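You operate a simulated robot arm through the tools that you are given. There is no shell and no other tool. Be economical: measure what you need, move in short steps, check, and stop when the job is done.

The job below is to be done with a simulated two-armed robot. You get a single attempt, and the scene is never put back.

## Task
Pick up the white-footed cylinder with one hand, pass it to the other hand and put it on the top of the chiller. Set down upright: white-footed cylinder.

Only the result counts: the job must be done as asked and must still hold three seconds after the hand-in. Knocking over, shifting, dropping, spilling or breaking anything else fails it.

## Robot
Two 7-joint arms with two-finger grippers on one trunk, on a base that drives. Base frame: it is fixed to the floor where the robot stands at the start and does not move with it; the origin is under the middle of the robot, x ahead of it, y to its left, z up. Units: mm, degrees, N and s.
The left shoulder is at the start at [51, 216, 1235], the right one opposite. With the tool pointing down near the work surface each hand reaches from about 100 to 760 mm from the robot's upright axis, wherever it stands, measured 20 degrees to its own side. Places, roughly: top of the chiller (26x13 cm) [-2640, -740, 600]. Payload 3.18 kg a hand.
Tool frame (each hand has its own): the origin (TCP) lies between the finger pads and is the grasp point; the fingertips stand 30 mm ahead of it; z points along the fingers, y is the line along which they close. Largest opening 144 mm; the body of the gripper starts 103 mm behind the TCP.
Orientation is that of the tool frame in the base frame, as a unit quaternion [w, x, y, z]. With the fingers straight down and closing along the base's y, the tool's x points along the base's -x, its y along +y and its z along -z.

## Interface
- The arms move only by the tool drive_tool. It takes "left_plan", "right_plan" or both (then of equal length, played together; a hand with none holds still); each is a list of rows, each an object of numbers (a shift or turn left out is 0, a gripper value left out holds the last): "dx", "dy", "dz": the shift along the tool's x, y, z in units of 50 mm (1.0 is 50 mm); "rx", "ry", "rz": the turn, a rotation vector about the tool's x, y, z in units of 4 degrees (1.0 is 4 degrees); "claw": the finger opening in mm, from 0 to 144. In form: [{"dx": .., "dy": .., "dz": .., "rx": .., "ry": .., "rz": .., "claw": ..}, ...]. A call has 1 to 10 rows; each row shifts and turns the commanded pose from where the row before left it, along the tool's axes as they then stand. A call with a number of a shift or a turn outside -1 to 1 is refused whole. Each row takes 0.2 s and may step no farther than 50 mm and 8.6 degrees from the row before; otherwise, or with a gripper value out of range, the whole call is refused. Where a pose cannot be reached the arm comes as near as it can. A force on the tool above 40 N (or 10 N above the force at the start of the call, whichever is more), or a blocked arm, ends the call early, and 0.2 s more pass. Each finger halts on what it meets, pressing with about 27 N; the grip force reading is that of the motor and also rises with nothing between the fingers. The clock runs only during rows and for 0.2 s after the last one: add rows that do not move to give the fingers time. It gives the time, the measured TCP pose, the force on the tool (base axes), the opening and the grip force at its end, in the units of the frame above (readings bear some noise), with the torque about the TCP (base axes, N m) and any sound that the robot's microphone picked up.
- Cameras (640 x 400 px; columns grow to the right, rows downward): "scene" is now at [128.9, 5, 1468]; the picture's right is [0.08, -1.00, 0.00], its down [-0.22, -0.02, -0.98] and it looks along [0.97, 0.08, -0.22] (base axes); focal length 214 px, centre (320, 200). "left" rides on the left gripper at [76, -16, -143] in its tool frame; the picture's right is [0.21, 0.98, 0.00], its down [-0.84, 0.18, -0.51] and it looks along [-0.50, 0.11, 0.86] (tool axes); focal length 218 px, centre (320, 200). "right" rides on the right gripper at [76, 16, -143] in its tool frame; the picture's right is [-0.21, 0.98, 0.00], its down [-0.84, -0.18, -0.51] and it looks along [-0.50, -0.11, 0.86] (tool axes); focal length 218 px, centre (320, 200). There is no depth. A picture from a camera that has moved, and an enlarged one, comes with that camera's place and axes in the base frame and with its lens. The place of the scene camera against the robot may be out by one fixed shift of up to 18 mm in any direction.
- grab_frame(camera): a new picture of that camera. It takes no simulated time.
- move_column(by): slides the trunk up (or, below 0, down) by that many mm; the arms and the scene camera ride with it, the base frame stays. It gives what a move gives, with no picture.
- base_move(legs): drives the robot by 1 to 6 legs, each [ahead, left, turn to the left] in mm, mm and degrees, along the robot's own axes; the way and the turn of a leg run together, so that a leg with both is an arc; at most 1500 mm and 180 degrees a leg. The arms and the cameras ride along, it lands a little off, and it stops where it bumps. It gives what a move gives.
- aim_head(pan, tilt): turns the head with the scene camera to pan (to the left, within 80 degrees either way) and tilt (down, from -29 to 69), counted from straight ahead of the robot. It gives what a move gives.
- inspect(camera, box): a new picture of the part [left, top, right, bottom] of that camera's present view, enlarged. It takes no simulated time.
- sign_off(): hands the job in; it is judged then, once.

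Work in short steps. Places have to be worked out from the pictures, the camera data and where the tool is seen: move nearer, look again, correct. Check each grasp and each placing, and mend what went wrong. You have 120 turns and 108 pictures in all, those below and enlarged ones among them. Open the grippers and draw the arms clear of the work before you hand the job in, unless the task says otherwise; then end with one line.

The tools are called by a JSON object that holds its "op" and its "data". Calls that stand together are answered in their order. drive_tool: Moves the arms, as the interface text tells. Its arguments: {"type":"object","properties":{"left_plan":{"type":"array"},"right_plan":{"type":"array"}},"required":[]} The other tools are called the same way: move_column (by) slides the trunk up or down; base_move (legs) drives the base; aim_head (pan, tilt) turns the head that bears the scene camera; grab_frame (camera) takes a picture; inspect (camera, box) takes an enlarged picture of a part of a camera's view; sign_off () hands the job in.

At the start:

```text
time: 0.0
left_ee_pos: [304.7, 152.8, 1416.5]
left_tcp_rot: [0.0, -0.002, 1.0, -0.001]
left_force: [-0.4, -0.3, 0.3]
left_ft_torque: [0.0, -0.01, -0.04]
left_grip_width: 143.9
left_grasp_force: 0.1
right_ee_pos: [307.6, -153.2, 1445.5]
right_tcp_rot: [0.001, 0.0, 1.0, -0.001]
right_force: [0.1, 0.3, -0.6]
right_ft_torque: [0.0, -0.03, 0.01]
right_grip_width: 143.8
right_grasp_force: 0.1
trunk travel left (down, up): [-314.0, 56.0]
robot x, y, heading: [-2.1, -1.0, -0.2]
head pan, tilt: [4.8, 12.6]
```

scene: 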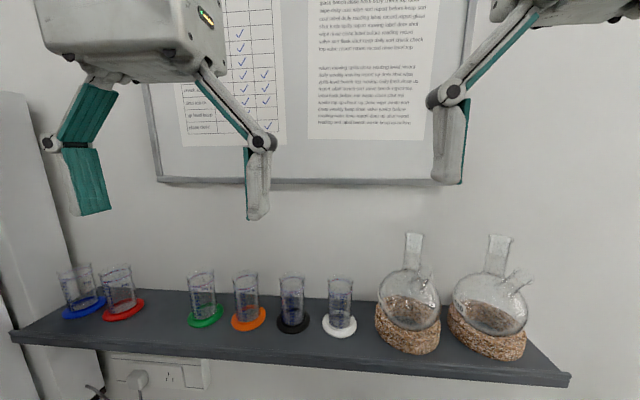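
right: 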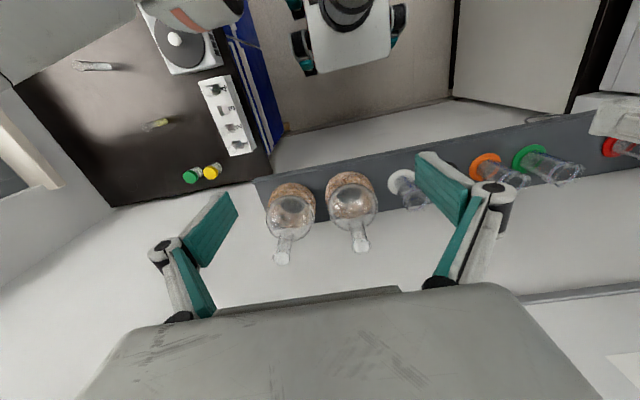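
left: 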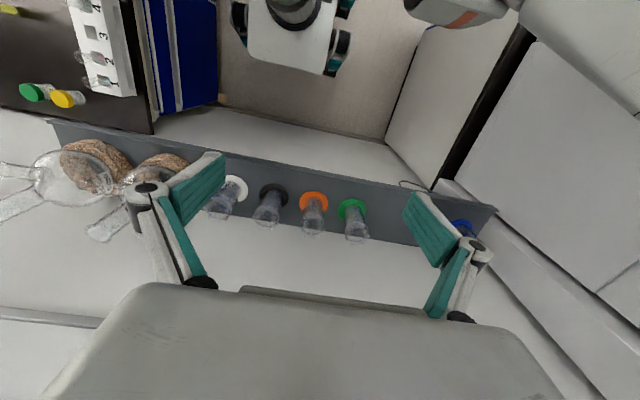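

White foot triangulates from the scene and right views to about [487, -4, 1130], with the rim at about z 1234. I'll move the right hand aside, then bring the left hand in front of the cylinder while pitching it forward.

{"op": "drive_tool", "data": {"left_plan": [{"dy": -0.31, "ry": -1, "claw": 80}, {"dy": -0.31, "ry": -1}, {"dy": -0.31, "ry": -1}, {"dy": -0.31, "ry": -1}, {"dy": -0.31, "ry": -1}, {"dy": -0.31, "ry": -1}, {"dy": -0.31, "ry": -1}, {"dy": -0.31, "ry": -1}, {"dy": -0.31, "ry": -1}, {"dy": -0.31, "ry": -1}], "right_plan": [{"dy": -1}, {"dy": -1}, {"dy": -1}, {}, {}, {}, {}, {}, {}, {}]}}

{"op": "inspect", "data": {"camera": "scene", "box": [180, 220, 440, 390]}}

{"op": "grab_frame", "data": {"camera": "left"}}

```text
time: 2.4
left_ee_pos: [322.2, 2.8, 1437.4]
left_tcp_rot: [0.332, -0.037, 0.942, -0.031]
left_force: [-0.6, 0.3, 0.4]
left_ft_torque: [-0.02, 0.03, 0.04]
left_grip_width: 80.2
left_grasp_force: 0.0
right_ee_pos: [279.4, -252.4, 1397.9]
right_tcp_rot: [0.0, -0.001, 1.0, -0.001]
right_force: [-1.0, -0.2, 0.2]
right_ft_torque: [-0.04, 0.0, 0.02]
right_grip_width: 143.9
right_grasp_force: 0.0
right hand out of reach, approached as far as the arm can: row 1, 2, 3
trunk travel left (down, up): [-314.0, 56.0]
robot x, y, heading: [-1.8, -1.7, 0.1]
head pan, tilt: [4.8, 12.6]
stopped in row 10 (left hand): the arm was blocked; the commanded pose is now the measured one
```

```text
2.35 times, centred on (310, 305) of scene
camera zoom: at [129.2, 5.0, 1468.3], right [0.08, -1.0, 0.0], down [-0.21, -0.02, -0.98], along [0.97, 0.08, -0.22], focal length 505 px, centre (344, -47)
```

zoom: 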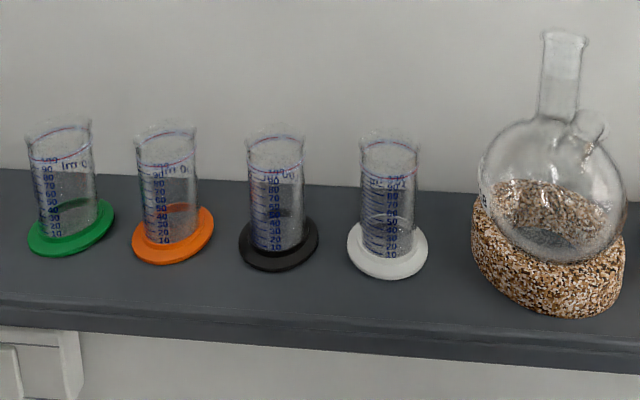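

```text
103 pictures are left
camera left: at [174.6, -13.9, 1502.6], right [-0.21, 0.96, -0.21], down [0.33, 0.27, 0.9], along [0.92, 0.12, -0.37], focal length 218 px, centre (320, 200)
```

left: 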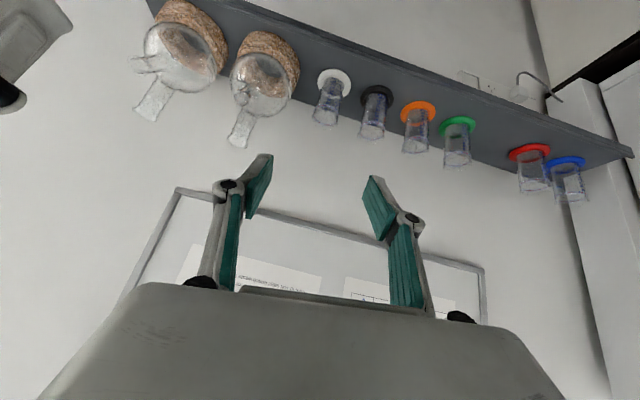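

The left arm is cramped so close to the robot. I'll back the base up 150 mm, then bring the hand down and forward, staying in front of the shelf edge at x≈408.

{"op": "base_move", "data": {"legs": [[-150, 0, 0]]}}

{"op": "drive_tool", "data": {"left_plan": [{"dz": 0.88, "dx": 0.19}, {"dz": 0.88, "dx": 0.19}, {"dz": 0.88, "dx": 0.19}, {"dz": 0.88, "dx": 0.19}, {"dz": 0.88, "dx": 0.19}, {}]}}

```text
time: 3.8
left_ee_pos: [170.2, 2.0, 1437.5]
left_tcp_rot: [0.333, -0.034, 0.942, -0.033]
left_force: [-0.8, -0.8, 0.5]
left_ft_torque: [-0.01, -0.02, -0.01]
left_grip_width: 79.8
left_grasp_force: 0.1
right_ee_pos: [127.4, -252.4, 1399.0]
right_tcp_rot: [0.0, 0.001, 1.0, 0.0]
right_force: [-0.6, 1.1, -0.4]
right_ft_torque: [0.0, -0.08, 0.0]
right_grip_width: 143.9
right_grasp_force: 0.1
trunk travel left (down, up): [-314.0, 56.0]
robot x, y, heading: [-153.3, -0.0, -0.2]
head pan, tilt: [4.8, 12.6]
```

```text
time: 5.2
left_ee_pos: [270.1, -12.0, 1236.4]
left_tcp_rot: [0.334, -0.032, 0.941, -0.033]
left_force: [1.0, 1.1, 0.2]
left_ft_torque: [0.02, -0.02, -0.01]
left_grip_width: 79.9
left_grasp_force: 0.0
right_ee_pos: [126.9, -253.4, 1398.6]
right_tcp_rot: [0.002, 0.001, 1.0, 0.0]
right_force: [-0.2, -0.4, 0.5]
right_ft_torque: [-0.01, -0.06, 0.01]
right_grip_width: 143.7
right_grasp_force: 0.2
trunk travel left (down, up): [-314.0, 56.0]
robot x, y, heading: [-150.0, 1.8, -0.2]
head pan, tilt: [4.8, 12.6]
```

Reach is good now. I'll finish the pitch to 30° below horizontal and square up the roll.

{"op": "drive_tool", "data": {"left_plan": [{"rx": -0.06, "ry": -0.87, "rz": 0.21}, {"rx": -0.06, "ry": -0.87, "rz": 0.21}, {"rx": -0.06, "ry": -0.87, "rz": 0.21}, {"rx": -0.06, "ry": -0.87, "rz": 0.21}, {"rx": -0.06, "ry": -0.87, "rz": 0.21}, {"rx": -0.06, "ry": -0.87, "rz": 0.21}, {}]}}

{"op": "grab_frame", "data": {"camera": "left"}}

{"op": "grab_frame", "data": {"camera": "scene"}}

```text
time: 6.8
left_ee_pos: [273.4, -9.4, 1237.1]
left_tcp_rot: [0.498, -0.003, 0.867, 0.0]
left_force: [-0.5, 0.4, 0.6]
left_ft_torque: [-0.01, -0.01, 0.01]
left_grip_width: 80.2
left_grasp_force: 0.1
right_ee_pos: [130.1, -253.2, 1398.6]
right_tcp_rot: [0.0, 0.0, 1.0, 0.0]
right_force: [-0.5, -0.3, -0.3]
right_ft_torque: [-0.04, 0.01, 0.0]
right_grip_width: 144.2
right_grasp_force: 0.0
trunk travel left (down, up): [-314.0, 56.0]
robot x, y, heading: [-150.8, -5.2, 0.0]
head pan, tilt: [4.8, 12.6]
```

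```text
102 pictures are left
camera left: at [111.9, -26.4, 1243.6], right [-0.11, 0.98, -0.18], down [-0.02, 0.18, 0.98], along [0.99, 0.11, 0.0], focal length 218 px, centre (320, 200)
```

left: 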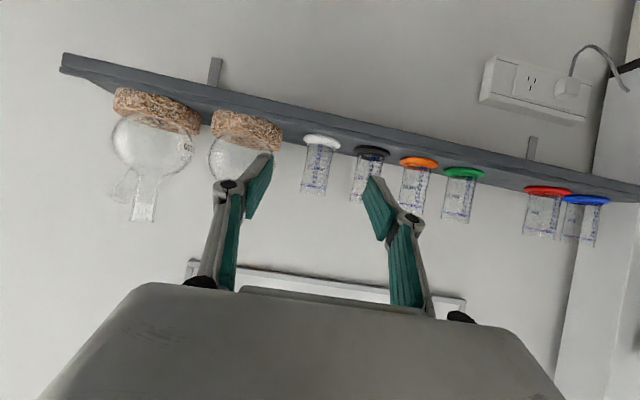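

```text
101 pictures are left
camera scene: at [-21.4, 5.2, 1468.0], right [0.08, -1.0, 0.0], down [-0.22, -0.02, -0.98], along [0.97, 0.08, -0.22], focal length 214 px, centre (320, 200)
```

scene: 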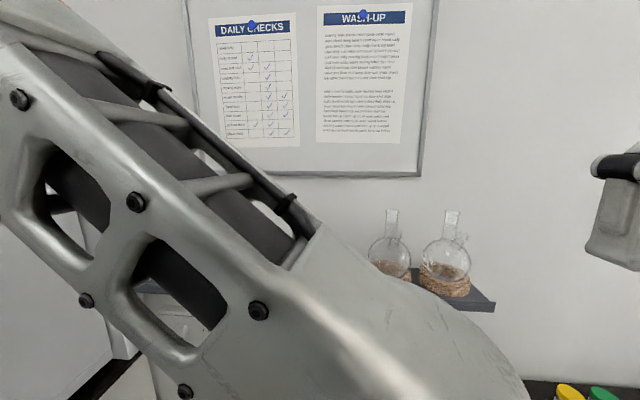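

Hand is square. The cylinder axis is at about x 490, y 0, z 1130–1232. I'll move to a pre-grasp about 100 mm short of it at z≈1185 and look again.

{"op": "drive_tool", "data": {"left_plan": [{"dz": 0.85, "dx": -0.09, "dy": 0.05}, {"dz": 0.85, "dx": -0.09, "dy": 0.05}, {"dz": 0.85, "dx": -0.1, "dy": 0.06}, {}]}}

{"op": "grab_frame", "data": {"camera": "left"}}

```text
time: 7.8
left_ee_pos: [386.8, -2.9, 1185.4]
left_tcp_rot: [0.499, -0.003, 0.867, 0.001]
left_force: [0.2, -0.2, -1.0]
left_ft_torque: [-0.01, 0.01, 0.02]
left_grip_width: 79.9
left_grasp_force: 0.0
right_ee_pos: [128.8, -253.7, 1398.6]
right_tcp_rot: [0.0, 0.001, 1.0, 0.001]
right_force: [0.5, 0.6, -0.8]
right_ft_torque: [0.03, -0.05, -0.03]
right_grip_width: 144.0
right_grasp_force: 0.1
trunk travel left (down, up): [-314.0, 56.0]
robot x, y, heading: [-150.2, 0.8, -0.2]
head pan, tilt: [4.8, 12.6]
```

```text
100 pictures are left
camera left: at [225.4, -19.7, 1192.0], right [-0.11, 0.98, -0.18], down [-0.02, 0.18, 0.98], along [0.99, 0.11, 0.0], focal length 218 px, centre (320, 200)
```

left: 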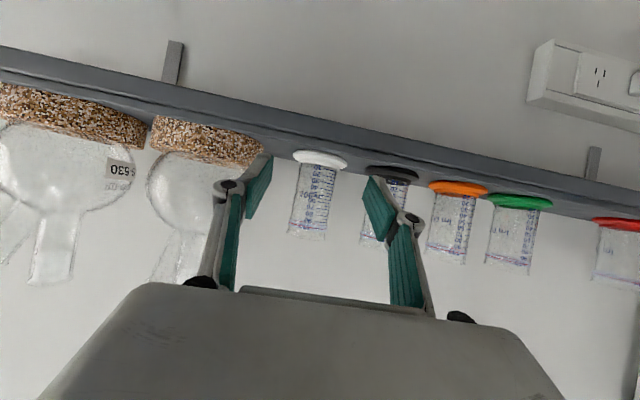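

Axis y≈0, foot about z 1135–1144, body about 48 mm wide; the flask's cork edge is at y≈-72, so the open fingers (outer ±50) fit. I'm advancing to the axis.

{"op": "drive_tool", "data": {"left_plan": [{"dz": 0.578, "dx": -0.372, "dy": 0.02}, {"dz": 0.578, "dx": -0.372, "dy": 0.02}, {"dz": 0.578, "dx": -0.372, "dy": 0.02}, {}]}}

{"op": "grab_frame", "data": {"camera": "left"}}

```text
time: 8.8
left_ee_pos: [495.0, 0.3, 1191.7]
left_tcp_rot: [0.5, -0.003, 0.866, 0.0]
left_force: [-0.4, 0.2, -0.6]
left_ft_torque: [-0.02, 0.02, -0.01]
left_grip_width: 80.0
left_grasp_force: 0.1
right_ee_pos: [127.7, -254.7, 1399.1]
right_tcp_rot: [0.0, 0.002, 1.0, 0.0]
right_force: [0.6, -0.1, -0.4]
right_ft_torque: [-0.03, -0.05, -0.02]
right_grip_width: 144.1
right_grasp_force: 0.1
trunk travel left (down, up): [-314.0, 56.0]
robot x, y, heading: [-146.6, -2.6, -0.2]
head pan, tilt: [4.8, 12.6]
```

```text
99 pictures are left
camera left: at [332.3, -15.9, 1197.5], right [-0.11, 0.98, -0.18], down [-0.02, 0.18, 0.98], along [0.99, 0.11, 0.0], focal length 218 px, centre (320, 200)
```

left: 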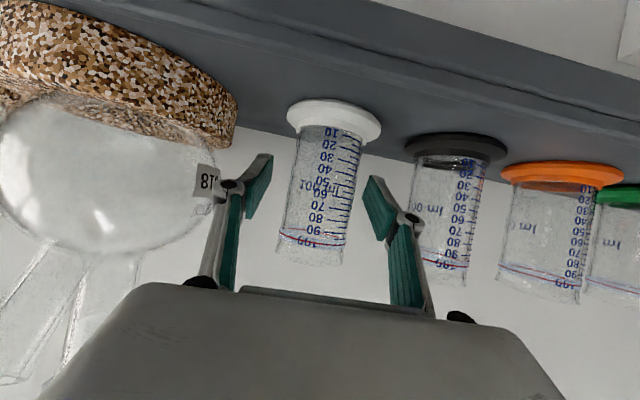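

The cylinder sits between the pads. I'm closing the fingers with spare rows to let them settle.

{"op": "drive_tool", "data": {"left_plan": [{"dx": 0.0, "dz": -0.06, "claw": 60}, {"claw": 40}, {"claw": 30}, {}, {}]}}

{"op": "grab_frame", "data": {"camera": "left"}}

```text
time: 10.0
left_ee_pos: [492.1, 1.7, 1193.0]
left_tcp_rot: [0.498, -0.003, 0.867, 0.0]
left_force: [-1.5, -0.1, 0.2]
left_ft_torque: [0.01, -0.02, -0.01]
left_grip_width: 42.5
left_grasp_force: 26.9
right_ee_pos: [128.5, -253.2, 1398.5]
right_tcp_rot: [0.0, 0.001, 1.0, 0.0]
right_force: [0.0, 0.0, 0.0]
right_ft_torque: [0.01, 0.03, 0.03]
right_grip_width: 144.1
right_grasp_force: 0.0
trunk travel left (down, up): [-314.0, 56.0]
robot x, y, heading: [-151.7, -2.6, -0.2]
head pan, tilt: [4.8, 12.6]
```

```text
98 pictures are left
camera left: at [330.0, -15.4, 1198.5], right [-0.11, 0.98, -0.18], down [-0.02, 0.18, 0.98], along [0.99, 0.11, 0.0], focal length 218 px, centre (320, 200)
```

left: 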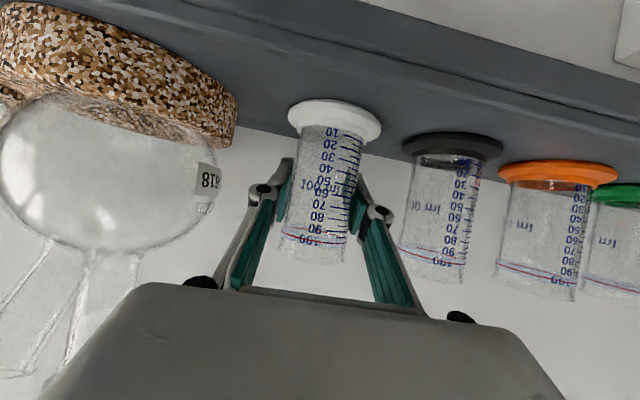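

Gripped at 42.5 mm and 27 N. I'm lifting 60 mm straight up.

{"op": "drive_tool", "data": {"left_plan": [{"dx": -0.347, "dz": -0.2}, {"dx": -0.347, "dz": -0.2}, {"dx": -0.347, "dz": -0.2}, {}]}}

{"op": "grab_frame", "data": {"camera": "left"}}

```text
time: 11.0
left_ee_pos: [492.3, 0.5, 1250.0]
left_tcp_rot: [0.498, -0.003, 0.867, 0.0]
left_force: [0.8, -0.4, -1.1]
left_ft_torque: [0.01, -0.04, -0.01]
left_grip_width: 42.5
left_grasp_force: 27.0
right_ee_pos: [129.5, -253.3, 1399.1]
right_tcp_rot: [0.0, 0.001, 1.0, 0.001]
right_force: [-0.5, 0.4, 0.2]
right_ft_torque: [-0.01, 0.03, 0.0]
right_grip_width: 144.0
right_grasp_force: 0.0
trunk travel left (down, up): [-314.0, 56.0]
robot x, y, heading: [-151.3, 0.1, -0.1]
head pan, tilt: [4.8, 12.6]
```

```text
97 pictures are left
camera left: at [330.3, -14.7, 1257.5], right [-0.11, 0.98, -0.18], down [-0.02, 0.18, 0.98], along [0.99, 0.11, -0.01], focal length 218 px, centre (320, 200)
```

left: 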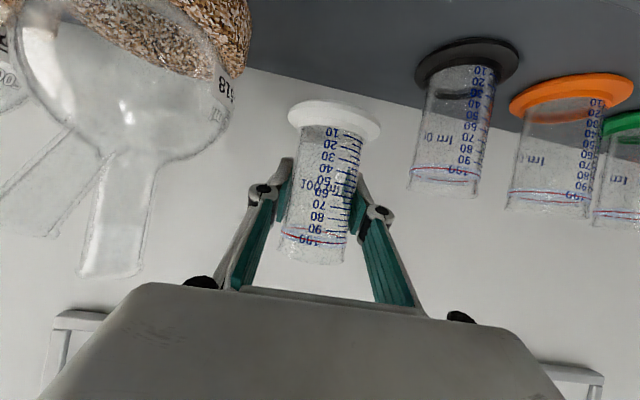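

The cylinder lifted cleanly. Before backing away I'll look around the room for obstacles.

{"op": "aim_head", "data": {"pan": -80, "tilt": 25}}

{"op": "grab_frame", "data": {"camera": "scene"}}

{"op": "aim_head", "data": {"pan": 80, "tilt": 25}}

{"op": "grab_frame", "data": {"camera": "scene"}}

{"op": "grab_frame", "data": {"camera": "right"}}

```text
time: 12.6
left_ee_pos: [490.4, 2.3, 1251.3]
left_tcp_rot: [0.498, -0.002, 0.867, 0.0]
left_force: [-0.2, -0.2, -0.7]
left_ft_torque: [0.01, 0.01, 0.02]
left_grip_width: 42.2
left_grasp_force: 26.9
right_ee_pos: [128.7, -253.8, 1397.9]
right_tcp_rot: [0.0, 0.001, 1.0, 0.0]
right_force: [-0.4, -0.1, 0.5]
right_ft_torque: [0.02, -0.01, 0.01]
right_grip_width: 143.6
right_grasp_force: 0.3
trunk travel left (down, up): [-314.0, 56.0]
robot x, y, heading: [-149.9, -1.7, -0.1]
head pan, tilt: [-80.0, 25.0]
```

```text
96 pictures are left
camera scene: at [-98.7, -93.5, 1447.9], right [-0.98, -0.17, 0.0], down [-0.07, 0.42, -0.91], along [0.16, -0.89, -0.42], focal length 214 px, centre (320, 200)
```

scene: 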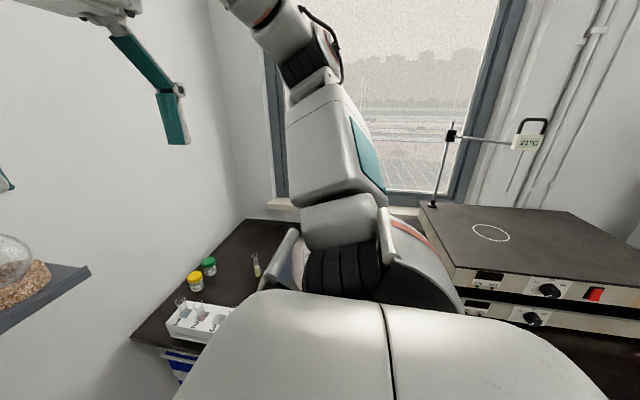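

```text
time: 15.0
left_ee_pos: [491.8, 2.9, 1250.7]
left_tcp_rot: [0.498, -0.003, 0.867, 0.001]
left_force: [0.2, -1.0, -1.8]
left_ft_torque: [-0.01, 0.01, 0.0]
left_grip_width: 42.5
left_grasp_force: 27.1
right_ee_pos: [128.7, -253.2, 1398.0]
right_tcp_rot: [0.0, 0.001, 1.0, 0.0]
right_force: [0.4, -0.4, 1.2]
right_ft_torque: [0.0, 0.01, -0.01]
right_grip_width: 144.1
right_grasp_force: 0.1
trunk travel left (down, up): [-314.0, 56.0]
robot x, y, heading: [-151.7, -0.8, 0.1]
head pan, tilt: [80.0, 25.0]
```

```text
95 pictures are left
camera scene: at [-98.4, 88.0, 1447.8], right [0.98, -0.18, 0.0], down [-0.07, -0.42, -0.91], along [0.16, 0.89, -0.42], focal length 214 px, centre (320, 200)
```

scene: 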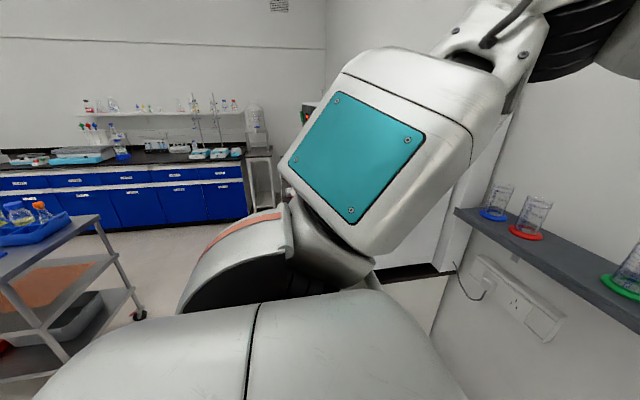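

```text
94 pictures are left
camera right: at [51.4, -238.0, 1541.8], right [0.21, 0.98, 0.0], down [0.84, -0.18, 0.51], along [0.5, -0.11, -0.86], focal length 218 px, centre (320, 200)
```

right: 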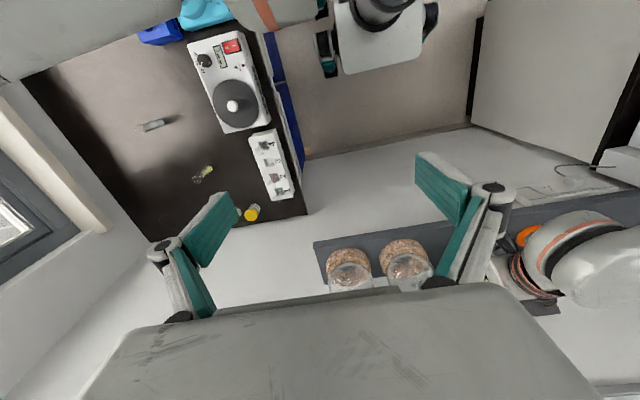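

Free floor lies behind, with a bench to the right (edge y≈-365) and a trolley far back-left. I'm backing 350 mm to get clear of the shelf for the handover.

{"op": "base_move", "data": {"legs": [[-350, 0, 0]]}}

{"op": "aim_head", "data": {"pan": 0, "tilt": 25}}

{"op": "grab_frame", "data": {"camera": "scene"}}

```text
time: 17.3
left_ee_pos: [139.2, 4.0, 1250.7]
left_tcp_rot: [0.499, -0.005, 0.867, 0.002]
left_force: [0.0, -0.6, -1.2]
left_ft_torque: [-0.01, -0.05, 0.0]
left_grip_width: 42.6
left_grasp_force: 26.8
right_ee_pos: [-222.8, -253.2, 1399.1]
right_tcp_rot: [-0.001, 0.0, 1.0, 0.0]
right_force: [-0.1, 0.4, -0.4]
right_ft_torque: [0.04, 0.01, 0.01]
right_grip_width: 144.4
right_grasp_force: 0.0
trunk travel left (down, up): [-314.0, 56.0]
robot x, y, heading: [-500.6, 3.4, -0.1]
head pan, tilt: [80.0, 25.0]
```

```text
time: 18.8
left_ee_pos: [139.7, 3.5, 1248.9]
left_tcp_rot: [0.498, -0.004, 0.867, 0.001]
left_force: [0.3, 0.0, -1.6]
left_ft_torque: [0.01, 0.0, 0.06]
left_grip_width: 42.7
left_grasp_force: 26.4
right_ee_pos: [-222.8, -253.0, 1399.8]
right_tcp_rot: [0.0, 0.0, 1.0, 0.0]
right_force: [0.0, -0.2, 0.6]
right_ft_torque: [0.01, 0.03, -0.02]
right_grip_width: 144.2
right_grasp_force: 0.0
trunk travel left (down, up): [-314.0, 56.0]
robot x, y, heading: [-499.5, 1.3, 0.1]
head pan, tilt: [0.0, 25.0]
```

```text
93 pictures are left
camera scene: at [-374.3, -2.4, 1447.8], right [0.0, -1.0, 0.0], down [-0.42, 0.0, -0.91], along [0.91, 0.0, -0.42], focal length 214 px, centre (320, 200)
```

scene: 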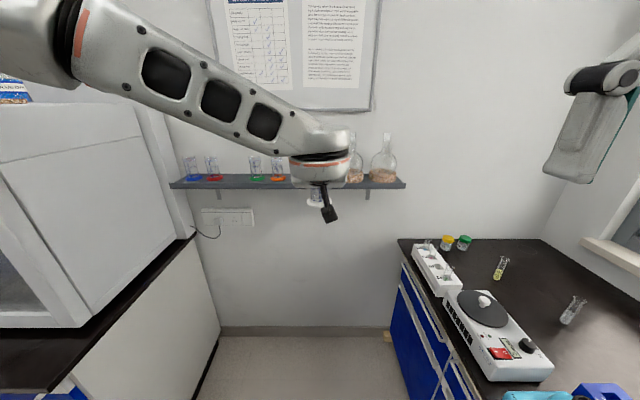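

Now the handover setup. The left hand comes closer and lower with the cylinder kept upright, while the right hand moves forward and starts yawing 90° so that its fingers will close along x (crosswise to the left's).

{"op": "drive_tool", "data": {"left_plan": [{"dz": -0.29, "dx": 0.857}, {"dz": -0.29, "dx": 0.857}, {"dz": -0.29, "dx": 0.857}, {"dz": -0.29, "dx": 0.857}, {"dz": -0.29, "dx": 0.857}, {}, {}, {}, {}, {}], "right_plan": [{"dx": -0.7, "dz": 0.5}, {"dx": -0.7, "dz": 0.5}, {"dx": -0.7, "dz": 0.5}, {"rz": -1}, {"rz": -1}, {"rz": -1}, {"rz": -1}, {"rz": -1}, {"rz": -1}, {"rz": -1}]}}

{"op": "drive_tool", "data": {"right_plan": [{"rz": -1}, {"rz": -1}, {"rz": -1}, {"rz": -1}, {"rz": -1}, {"rz": -1}, {"rz": -1}, {"rz": -1}, {"rz": -1}, {"rz": -1}]}}

{"op": "grab_frame", "data": {"camera": "scene"}}

{"op": "grab_frame", "data": {"camera": "right"}}

```text
time: 21.2
left_ee_pos: [-11.2, 20.4, 1132.1]
left_tcp_rot: [0.498, -0.064, 0.864, -0.027]
left_force: [-0.7, -1.2, -0.9]
left_ft_torque: [0.0, -0.02, -0.02]
left_grip_width: 42.6
left_grasp_force: 26.8
right_ee_pos: [-116.9, -252.8, 1324.9]
right_tcp_rot: [0.0, -0.035, 0.999, 0.0]
right_force: [0.0, -0.3, -0.3]
right_ft_torque: [0.0, 0.0, 0.01]
right_grip_width: 143.7
right_grasp_force: 0.0
right hand out of reach, approached as far as the arm can: row 5, 6, 7, 8, 9, 10
trunk travel left (down, up): [-314.0, 56.0]
robot x, y, heading: [-504.7, -1.1, -0.1]
head pan, tilt: [0.0, 25.0]
stopped in row 10 (left hand): the arm was blocked; the commanded pose is now the measured one
```

```text
time: 23.4
left_ee_pos: [-11.2, 19.6, 1130.0]
left_tcp_rot: [0.496, -0.064, 0.865, -0.026]
left_force: [0.8, 0.8, -0.5]
left_ft_torque: [0.01, -0.01, 0.01]
left_grip_width: 42.7
left_grasp_force: 26.9
right_ee_pos: [-179.5, -252.4, 1299.1]
right_tcp_rot: [0.002, -0.134, 0.991, 0.006]
right_force: [0.0, 0.1, -0.2]
right_ft_torque: [0.0, -0.02, -0.01]
right_grip_width: 144.1
right_grasp_force: 0.0
right hand out of reach, approached as far as the arm can: row 1, 2, 3, 4, 5, 6, 7, 8, 9, 10
trunk travel left (down, up): [-314.0, 56.0]
robot x, y, heading: [-505.2, 0.6, 0.1]
head pan, tilt: [0.0, 25.0]
```

```text
92 pictures are left
camera scene: at [-374.0, -2.5, 1447.8], right [0.0, -1.0, 0.0], down [-0.42, 0.0, -0.91], along [0.91, 0.0, -0.42], focal length 214 px, centre (320, 200)
```

scene: 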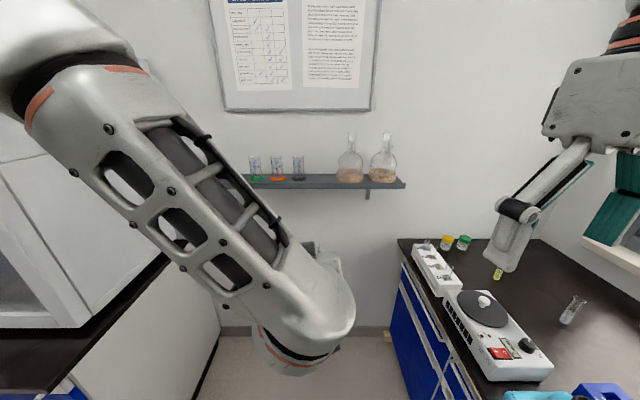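

```text
91 pictures are left
camera right: at [-259.1, -259.8, 1443.1], right [-0.06, 1.0, 0.01], down [0.86, 0.05, 0.51], along [0.51, 0.04, -0.86], focal length 218 px, centre (320, 200)
```

right: 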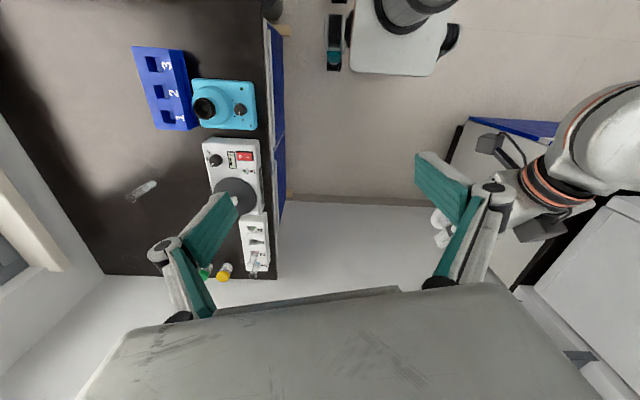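

The right yaw isn't reachable so high and close in. I'll lower the right hand and see whether it converges on the commanded yaw.

{"op": "drive_tool", "data": {"right_plan": [{"dz": 1}, {"dz": 1}, {"dz": 1}, {}, {}]}}

```text
time: 24.6
left_ee_pos: [-11.3, 21.8, 1130.4]
left_tcp_rot: [0.497, -0.064, 0.865, -0.027]
left_force: [0.2, 0.3, -1.3]
left_ft_torque: [0.03, 0.0, 0.03]
left_grip_width: 42.5
left_grasp_force: 27.6
right_ee_pos: [-180.8, -251.7, 1148.6]
right_tcp_rot: [0.002, -0.135, 0.991, 0.005]
right_force: [0.2, 0.0, 0.0]
right_ft_torque: [0.0, 0.02, 0.0]
right_grip_width: 143.6
right_grasp_force: 0.1
trunk travel left (down, up): [-314.0, 56.0]
robot x, y, heading: [-505.2, -3.3, 0.1]
head pan, tilt: [0.0, 25.0]
```

Lower down it's reachable again. Moving forward and continuing the yaw.

{"op": "drive_tool", "data": {"right_plan": [{"dx": -0.8}, {"dx": -0.8}, {"dx": -0.8}, {"rz": -1}, {"rz": -1}, {"rz": -1}, {"rz": -1}, {"rz": -1}, {"rz": -1}, {"rz": -1}]}}

```text
time: 26.8
left_ee_pos: [-11.5, 20.3, 1130.3]
left_tcp_rot: [0.497, -0.063, 0.865, -0.027]
left_force: [0.7, -0.1, -2.2]
left_ft_torque: [0.0, -0.03, 0.02]
left_grip_width: 42.6
left_grasp_force: 27.0
right_ee_pos: [-64.6, -219.5, 1149.8]
right_tcp_rot: [0.002, -0.203, 0.979, 0.005]
right_force: [1.5, 0.1, 0.2]
right_ft_torque: [0.0, 0.02, 0.0]
right_grip_width: 144.1
right_grasp_force: 0.1
right hand out of reach, approached as far as the arm can: row 6, 7, 8, 9, 10
trunk travel left (down, up): [-314.0, 56.0]
robot x, y, heading: [-503.3, -1.2, -0.2]
head pan, tilt: [0.0, 25.0]
```

Right yaw stops near +23°, so I'll instead yaw the left hand (holding the cylinder upright) clockwise by about 60–65°, which makes the two closing directions nearly perpendicular.

{"op": "drive_tool", "data": {"left_plan": [{"rx": 0.947, "ry": 0.056, "rz": 0.668}, {"rx": 0.947, "ry": 0.056, "rz": 0.668}, {"rx": 0.947, "ry": 0.056, "rz": 0.668}, {"rx": 0.947, "ry": 0.056, "rz": 0.668}, {"rx": 0.947, "ry": 0.056, "rz": 0.668}, {"rx": 0.947, "ry": 0.056, "rz": 0.668}, {"rx": 0.947, "ry": 0.056, "rz": 0.668}, {}]}}

```text
time: 28.6
left_ee_pos: [-17.1, 15.9, 1132.6]
left_tcp_rot: [0.472, 0.17, 0.853, -0.145]
left_force: [0.9, -0.5, -0.5]
left_ft_torque: [0.04, -0.02, 0.06]
left_grip_width: 42.4
left_grasp_force: 26.8
left hand out of reach, approached as far as the arm can: row 7
right_ee_pos: [-65.3, -221.9, 1150.1]
right_tcp_rot: [0.004, -0.203, 0.979, 0.006]
right_force: [-0.7, -1.9, -0.4]
right_ft_torque: [0.12, -0.02, 0.03]
right_grip_width: 143.9
right_grasp_force: 0.0
trunk travel left (down, up): [-314.0, 56.0]
robot x, y, heading: [-504.1, 0.5, 0.0]
head pan, tilt: [0.0, 25.0]
```

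Left yaw is at -28° and stalls there. I'll shift the cylinder a bit forward, right and down to relieve the arm, then keep rotating.

{"op": "drive_tool", "data": {"left_plan": [{"dx": 0.05, "dy": -0.335, "dz": 0.753}, {"dx": 0.05, "dy": -0.335, "dz": 0.753}, {"dx": 0.05, "dy": -0.335, "dz": 0.753}, {"rx": 0.9, "rz": 0.6}, {"rx": 0.9, "rz": 0.6}, {"rx": 0.9, "rz": 0.6}, {"rx": 0.9, "rz": 0.6}, {"rx": 0.9, "rz": 0.6}, {"rx": 0.9, "rz": 0.6}, {}]}}

{"op": "grab_frame", "data": {"camera": "right"}}

{"op": "grab_frame", "data": {"camera": "left"}}

```text
time: 30.8
left_ee_pos: [-6.6, 41.5, 1131.6]
left_tcp_rot: [0.447, 0.359, 0.783, -0.243]
left_force: [0.5, 0.6, -1.3]
left_ft_torque: [0.03, -0.02, 0.02]
left_grip_width: 42.0
left_grasp_force: 27.4
left hand out of reach, approached as far as the arm can: row 1, 2, 3, 4
right_ee_pos: [-63.8, -219.7, 1149.7]
right_tcp_rot: [0.003, -0.203, 0.979, 0.006]
right_force: [0.4, 0.7, 0.0]
right_ft_torque: [0.01, -0.03, -0.01]
right_grip_width: 144.1
right_grasp_force: 0.1
trunk travel left (down, up): [-314.0, 56.0]
robot x, y, heading: [-505.4, -1.9, 0.3]
head pan, tilt: [0.0, 25.0]
```

```text
90 pictures are left
camera right: at [-142.3, -237.9, 1293.1], right [-0.2, 0.98, 0.01], down [0.84, 0.16, 0.51], along [0.5, 0.11, -0.86], focal length 218 px, centre (320, 200)
```

right: 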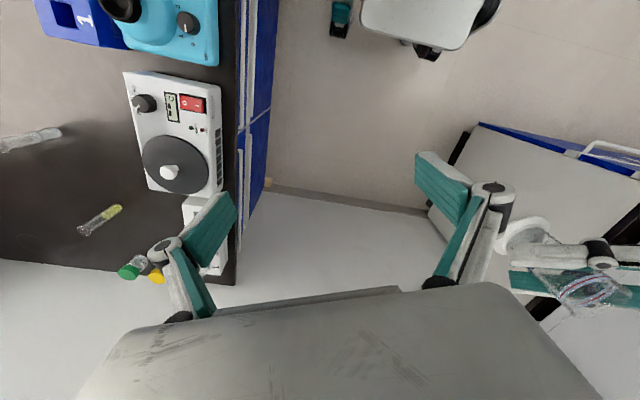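

```text
89 pictures are left
camera left: at [-120.0, 157.3, 1135.6], right [0.69, 0.68, -0.24], down [0.16, 0.18, 0.97], along [0.7, -0.71, 0.01], focal length 218 px, centre (320, 200)
```

left: 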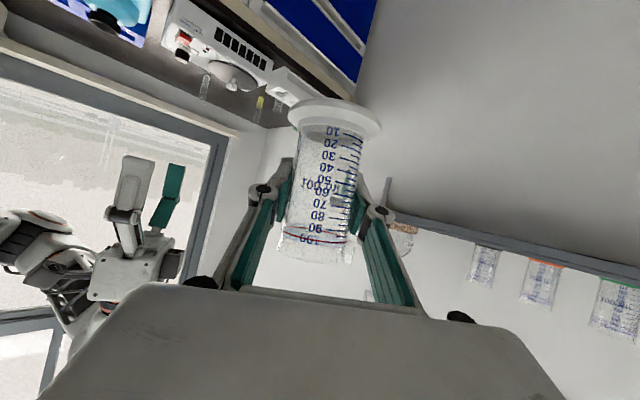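

Left is at yaw -53° and the cylinder is upright. A few more degrees on the left; meanwhile the right hand rises so it can come over the top.

{"op": "drive_tool", "data": {"left_plan": [{"rx": 0.9, "rz": 0.55}, {"rx": 0.9, "rz": 0.55}, {"rx": 0.9, "rz": 0.55}, {}, {}], "right_plan": [{"dz": -0.8, "claw": 100}, {"dz": -0.8}, {"dz": -0.8}, {"dz": -0.8}, {}]}}

```text
time: 32.0
left_ee_pos: [-6.3, 41.4, 1131.8]
left_tcp_rot: [0.424, 0.443, 0.735, -0.29]
left_force: [-0.1, 0.2, -1.0]
left_ft_torque: [0.01, -0.02, 0.02]
left_grip_width: 42.2
left_grasp_force: 26.8
right_ee_pos: [-65.7, -219.0, 1181.7]
right_tcp_rot: [0.004, -0.198, 0.98, 0.006]
right_force: [-1.0, 0.6, 0.4]
right_ft_torque: [-0.02, -0.02, 0.03]
right_grip_width: 100.0
right_grasp_force: 0.1
right hand out of reach, approached as far as the arm can: row 1, 2, 3, 4
trunk travel left (down, up): [-314.0, 56.0]
robot x, y, heading: [-502.1, 0.0, 0.4]
head pan, tilt: [0.0, 25.0]
```

Left yaw is -65° and upright within about 3°. The right hand can't go much higher, so I'll lower the left instead.

{"op": "drive_tool", "data": {"left_plan": [{"dx": 0.76, "dz": 0.41, "dy": 0.045}, {"dx": 0.76, "dz": 0.41, "dy": 0.045}, {"dx": 0.76, "dz": 0.41, "dy": 0.045}, {}]}}

{"op": "grab_frame", "data": {"camera": "right"}}

```text
time: 33.0
left_ee_pos: [-5.3, 41.8, 1001.3]
left_tcp_rot: [0.424, 0.444, 0.734, -0.29]
left_force: [-0.3, 0.1, -1.5]
left_ft_torque: [0.03, 0.01, 0.0]
left_grip_width: 42.4
left_grasp_force: 27.2
right_ee_pos: [-63.5, -219.4, 1182.0]
right_tcp_rot: [0.003, -0.198, 0.98, 0.006]
right_force: [-1.3, 0.2, -0.8]
right_ft_torque: [0.02, 0.0, -0.03]
right_grip_width: 99.9
right_grasp_force: 0.1
trunk travel left (down, up): [-314.0, 56.0]
robot x, y, heading: [-502.9, -0.7, 0.1]
head pan, tilt: [0.0, 25.0]
```

```text
88 pictures are left
camera right: at [-142.8, -238.1, 1323.8], right [-0.19, 0.98, 0.01], down [0.84, 0.15, 0.51], along [0.5, 0.11, -0.86], focal length 218 px, centre (320, 200)
```

right: 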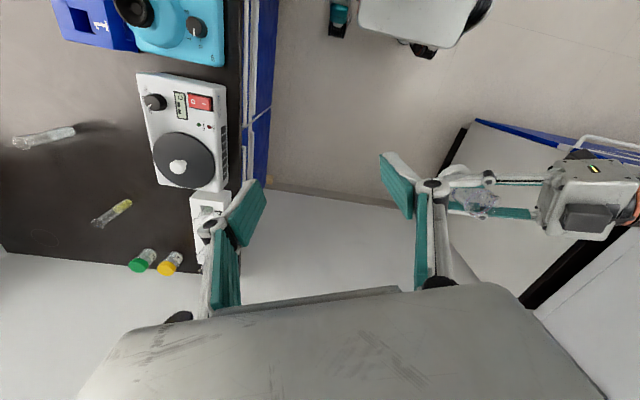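

I'm moving the right hand toward a point above the cylinder, in two stages.

{"op": "drive_tool", "data": {"right_plan": [{"dx": -0.52, "dy": 0.726, "dz": 0.2}, {"dx": -0.52, "dy": 0.726, "dz": 0.2}, {"dx": -0.52, "dy": 0.726, "dz": 0.2}, {"dx": -0.52, "dy": 0.726, "dz": 0.2}, {}]}}

{"op": "grab_frame", "data": {"camera": "right"}}

{"op": "aim_head", "data": {"pan": 0, "tilt": 45}}

{"op": "grab_frame", "data": {"camera": "scene"}}

```text
time: 34.2
left_ee_pos: [-6.5, 39.7, 1001.4]
left_tcp_rot: [0.424, 0.444, 0.734, -0.29]
left_force: [-0.1, -0.1, -1.5]
left_ft_torque: [0.0, -0.01, 0.04]
left_grip_width: 42.3
left_grasp_force: 27.0
right_ee_pos: [-25.1, -45.5, 1142.8]
right_tcp_rot: [0.003, -0.203, 0.979, 0.007]
right_force: [-1.3, 0.1, 0.3]
right_ft_torque: [0.0, -0.04, 0.01]
right_grip_width: 100.0
right_grasp_force: 0.1
trunk travel left (down, up): [-314.0, 56.0]
robot x, y, heading: [-503.1, 1.5, -0.1]
head pan, tilt: [0.0, 25.0]
```

```text
87 pictures are left
camera right: at [-102.8, -63.6, 1285.5], right [-0.2, 0.98, 0.01], down [0.84, 0.16, 0.51], along [0.5, 0.11, -0.86], focal length 218 px, centre (320, 200)
```

right: 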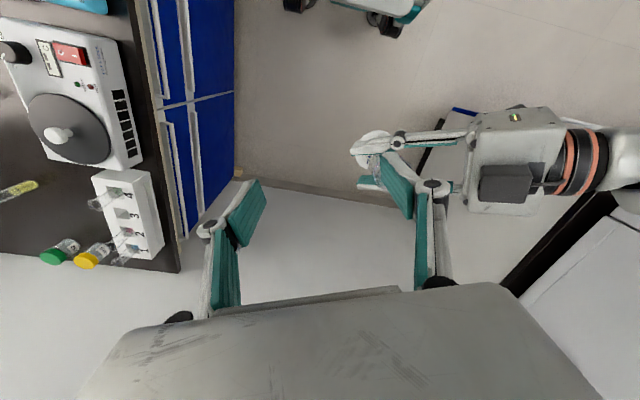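

```text
time: 35.1
left_ee_pos: [-6.5, 41.4, 1002.9]
left_tcp_rot: [0.424, 0.444, 0.734, -0.29]
left_force: [-0.6, -0.3, -1.1]
left_ft_torque: [0.0, -0.01, -0.02]
left_grip_width: 42.5
left_grasp_force: 26.7
right_ee_pos: [-24.9, -45.9, 1141.8]
right_tcp_rot: [0.002, -0.203, 0.979, 0.005]
right_force: [0.0, -1.3, 0.5]
right_ft_torque: [-0.04, -0.02, -0.02]
right_grip_width: 99.7
right_grasp_force: 0.1
trunk travel left (down, up): [-314.0, 56.0]
robot x, y, heading: [-502.8, 0.7, 0.2]
head pan, tilt: [0.0, 45.0]
```

```text
86 pictures are left
camera scene: at [-385.1, -2.6, 1417.3], right [0.0, -1.0, 0.0], down [-0.71, 0.0, -0.71], along [0.71, 0.0, -0.71], focal length 214 px, centre (320, 200)
```

scene: 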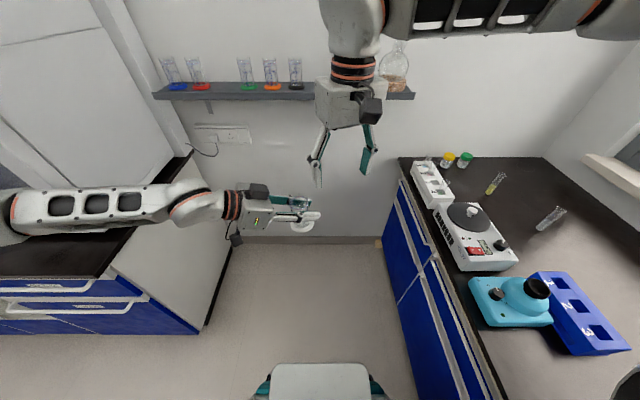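

The hands are almost exactly perpendicular (left axis line 114.5°, right closing line 113.4°). I'm moving the right hand directly over the axis while staying high.

{"op": "drive_tool", "data": {"right_plan": [{"dx": -0.52, "dy": 0.72}, {"dx": -0.52, "dy": 0.72}, {}]}}

{"op": "grab_frame", "data": {"camera": "right"}}

{"op": "inspect", "data": {"camera": "scene", "box": [200, 80, 420, 260]}}

{"op": "grab_frame", "data": {"camera": "left"}}

```text
time: 35.9
left_ee_pos: [-6.4, 40.1, 1000.4]
left_tcp_rot: [0.424, 0.443, 0.735, -0.29]
left_force: [-0.9, 0.1, -1.7]
left_ft_torque: [0.04, 0.01, 0.02]
left_grip_width: 42.5
left_grasp_force: 27.1
right_ee_pos: [-5.4, 40.0, 1143.7]
right_tcp_rot: [0.002, -0.203, 0.979, 0.005]
right_force: [0.2, -0.5, 0.0]
right_ft_torque: [0.0, -0.01, 0.0]
right_grip_width: 99.9
right_grasp_force: 0.0
trunk travel left (down, up): [-314.0, 56.0]
robot x, y, heading: [-505.1, -4.7, 0.2]
head pan, tilt: [0.0, 45.0]
```

```text
85 pictures are left
camera right: at [-84.4, 21.8, 1287.7], right [-0.2, 0.98, 0.01], down [0.84, 0.16, 0.51], along [0.5, 0.11, -0.86], focal length 218 px, centre (320, 200)
```

right: 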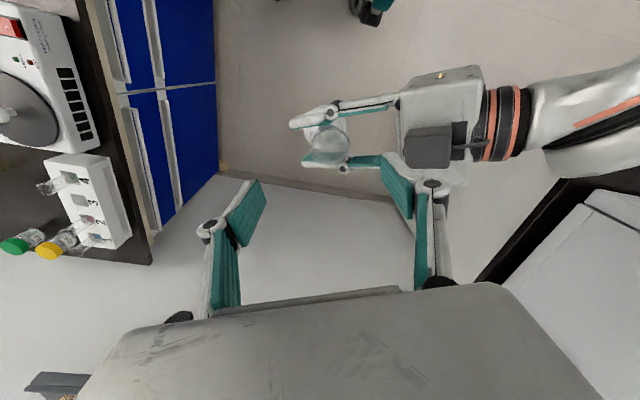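

```text
2.22 times, centred on (310, 170) of scene
camera zoom: at [-385.1, -3.3, 1417.3], right [0.0, -1.0, 0.0], down [-0.71, 0.0, -0.71], along [0.71, 0.0, -0.71], focal length 477 px, centre (342, 267)
```

zoom: 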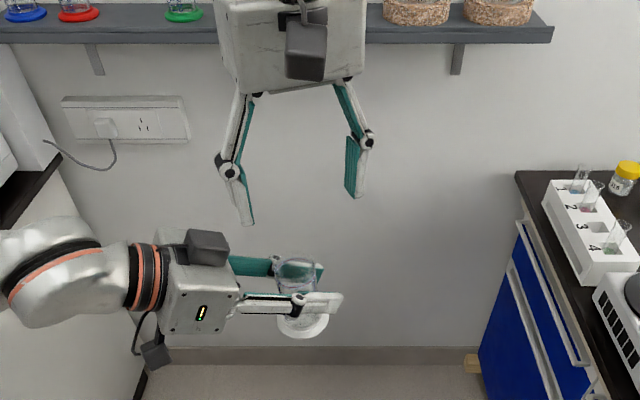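

```text
83 pictures are left
camera left: at [-91.4, 178.8, 1003.1], right [0.83, 0.51, -0.23], down [0.18, 0.14, 0.97], along [0.53, -0.85, 0.02], focal length 218 px, centre (320, 200)
```

left: 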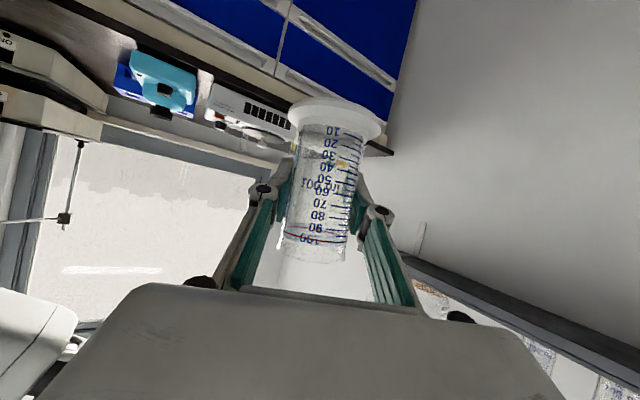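

Right TCP is over the axis. I'll zoom the right camera to measure the residual offset before descending.

{"op": "inspect", "data": {"camera": "right", "box": [260, 80, 420, 200]}}

```text
3.33 times, centred on (340, 140) of right
camera zoom: at [-84.4, 21.8, 1287.7], right [-0.2, 0.98, 0.01], down [0.84, 0.16, 0.51], along [0.5, 0.11, -0.86], focal length 728 px, centre (253, 400)
```

zoom: 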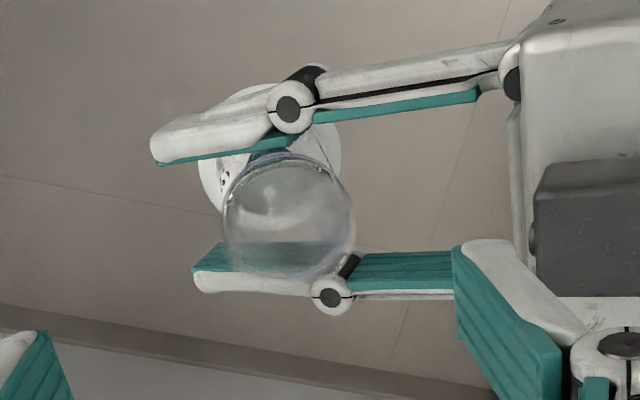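

The rim shows about 13 mm toward the right tool's +y and about 6 mm toward +x of where I aimed. I'll correct that, narrow the fingers to 78 and descend part way.

{"op": "drive_tool", "data": {"right_plan": [{"dx": 0.13, "dy": 0.25, "claw": 78}, {"dz": 0.6}, {"dz": 0.6}, {}]}}

{"op": "inspect", "data": {"camera": "right", "box": [200, 60, 440, 240]}}

{"op": "inspect", "data": {"camera": "scene", "box": [220, 120, 380, 260]}}

```text
time: 36.9
left_ee_pos: [-5.8, 40.4, 1001.7]
left_tcp_rot: [0.423, 0.443, 0.735, -0.29]
left_force: [-0.5, 0.2, -1.2]
left_ft_torque: [-0.01, 0.01, 0.03]
left_grip_width: 42.5
left_grasp_force: 27.1
right_ee_pos: [-16.5, 50.7, 1083.9]
right_tcp_rot: [0.003, -0.203, 0.979, 0.005]
right_force: [-0.3, -0.5, -0.5]
right_ft_torque: [-0.01, 0.02, -0.04]
right_grip_width: 78.1
right_grasp_force: 0.0
trunk travel left (down, up): [-314.0, 56.0]
robot x, y, heading: [-503.9, 4.6, -0.1]
head pan, tilt: [0.0, 45.0]
```

```text
2.22 times, centred on (320, 150) of right
camera zoom: at [-95.3, 32.5, 1226.3], right [-0.2, 0.98, 0.01], down [0.84, 0.16, 0.51], along [0.5, 0.11, -0.86], focal length 485 px, centre (320, 311)
```

zoom: 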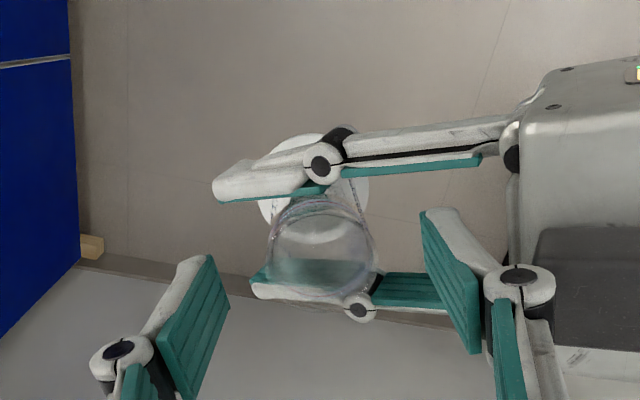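

```text
2.86 times, centred on (300, 190) of scene
camera zoom: at [-385.2, -2.5, 1417.3], right [0.0, -1.0, 0.0], down [-0.71, 0.0, -0.71], along [0.71, 0.0, -0.71], focal length 613 px, centre (377, 229)
```

zoom: 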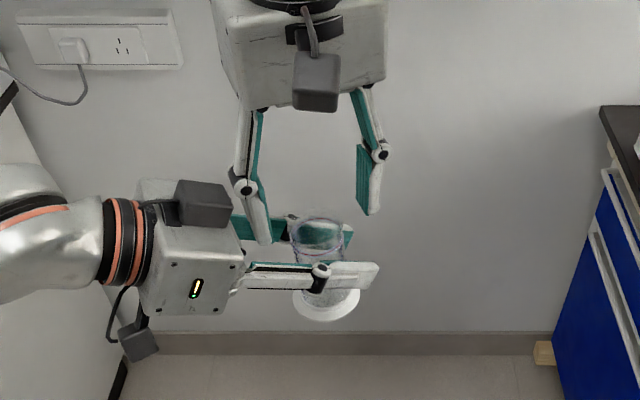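

Centering is good (rim predicted at (321,245), seen at (320,250)). The tight spot is the box on top of the left gripper next to my right finger link, so I'm narrowing to 60 and descending 30 mm, then checking.

{"op": "drive_tool", "data": {"right_plan": [{"claw": 60}, {"dz": 0.3}, {"dz": 0.3}, {}]}}

{"op": "inspect", "data": {"camera": "right", "box": [200, 60, 440, 240]}}

{"op": "inspect", "data": {"camera": "scene", "box": [220, 120, 380, 260]}}

```text
time: 37.9
left_ee_pos: [-6.8, 41.6, 1000.9]
left_tcp_rot: [0.424, 0.444, 0.734, -0.291]
left_force: [-0.1, -0.1, -1.4]
left_ft_torque: [0.01, -0.05, 0.02]
left_grip_width: 42.5
left_grasp_force: 26.7
right_ee_pos: [-15.7, 50.2, 1053.3]
right_tcp_rot: [0.003, -0.203, 0.979, 0.005]
right_force: [-0.1, 0.2, -0.5]
right_ft_torque: [0.03, 0.02, -0.01]
right_grip_width: 59.9
right_grasp_force: 0.0
trunk travel left (down, up): [-314.0, 56.0]
robot x, y, heading: [-502.6, -5.6, 0.1]
head pan, tilt: [0.0, 45.0]
```

```text
2.22 times, centred on (320, 150) of right
camera zoom: at [-94.2, 33.1, 1196.5], right [-0.2, 0.98, 0.01], down [0.84, 0.16, 0.51], along [0.5, 0.11, -0.86], focal length 485 px, centre (320, 311)
```

zoom: 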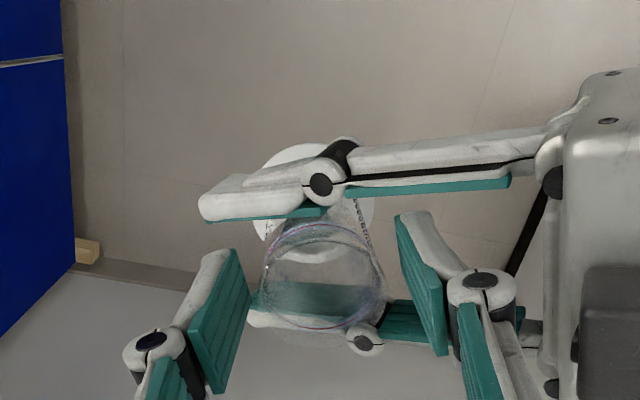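

```text
2.86 times, centred on (300, 190) of scene
camera zoom: at [-385.1, -2.4, 1417.3], right [0.0, -1.0, 0.0], down [-0.71, 0.0, -0.71], along [0.71, 0.0, -0.71], focal length 613 px, centre (377, 229)
```

zoom: 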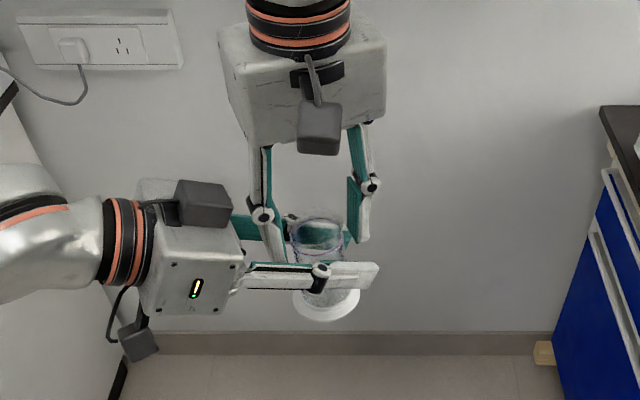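

Fingers straddle the rim evenly with clearance to the box. I'm descending 22 mm more, then closing.

{"op": "drive_tool", "data": {"right_plan": [{"dz": 0.22}, {"dz": 0.22}, {}]}}

{"op": "inspect", "data": {"camera": "right", "box": [200, 60, 440, 240]}}

```text
time: 38.7
left_ee_pos: [-5.4, 41.1, 1002.2]
left_tcp_rot: [0.424, 0.443, 0.735, -0.29]
left_force: [0.2, 0.8, -1.4]
left_ft_torque: [-0.02, 0.02, 0.0]
left_grip_width: 42.3
left_grasp_force: 27.1
right_ee_pos: [-15.9, 51.3, 1032.6]
right_tcp_rot: [0.002, -0.203, 0.979, 0.005]
right_force: [0.3, 0.4, -0.1]
right_ft_torque: [0.0, -0.02, -0.02]
right_grip_width: 60.3
right_grasp_force: 0.2
trunk travel left (down, up): [-314.0, 56.0]
robot x, y, heading: [-500.8, -0.7, 0.1]
head pan, tilt: [0.0, 45.0]
```

```text
2.22 times, centred on (320, 150) of right
camera zoom: at [-94.0, 33.5, 1174.6], right [-0.2, 0.98, 0.01], down [0.84, 0.16, 0.51], along [0.5, 0.11, -0.86], focal length 485 px, centre (320, 311)
```

zoom: 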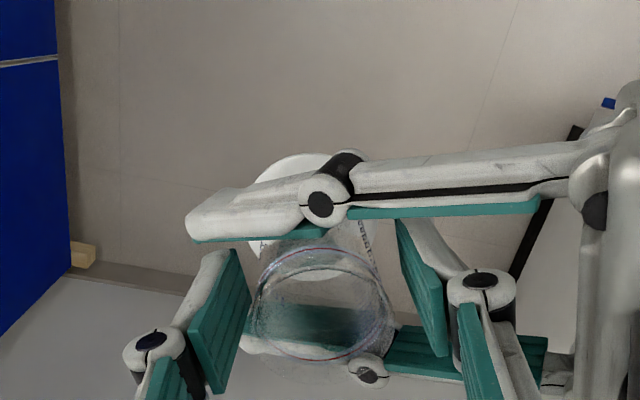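

No contact force and the rim is centred between the pads. Closing the right hand.

{"op": "drive_tool", "data": {"right_plan": [{"claw": 52}, {"claw": 46}, {"claw": 40}, {"claw": 34}, {}, {}]}}

{"op": "inspect", "data": {"camera": "right", "box": [200, 60, 440, 240]}}

```text
time: 40.1
left_ee_pos: [-4.1, 42.4, 1000.7]
left_tcp_rot: [0.424, 0.443, 0.735, -0.29]
left_force: [-8.7, 19.0, 3.0]
left_ft_torque: [0.39, 0.14, -0.04]
left_grip_width: 42.5
left_grasp_force: 26.6
right_ee_pos: [-15.3, 50.1, 1031.3]
right_tcp_rot: [0.002, -0.202, 0.979, 0.004]
right_force: [8.9, -18.9, -4.2]
right_ft_torque: [-0.91, -0.39, -0.11]
right_grip_width: 44.2
right_grasp_force: 26.8
trunk travel left (down, up): [-314.0, 56.0]
robot x, y, heading: [-501.6, 3.0, 0.1]
head pan, tilt: [0.0, 45.0]
```

```text
2.22 times, centred on (320, 150) of right
camera zoom: at [-93.2, 32.8, 1174.3], right [-0.2, 0.98, 0.01], down [0.84, 0.16, 0.51], along [0.5, 0.11, -0.86], focal length 485 px, centre (320, 311)
```

zoom: 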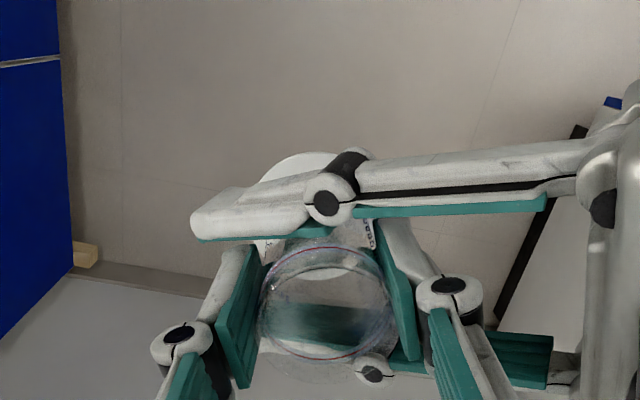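

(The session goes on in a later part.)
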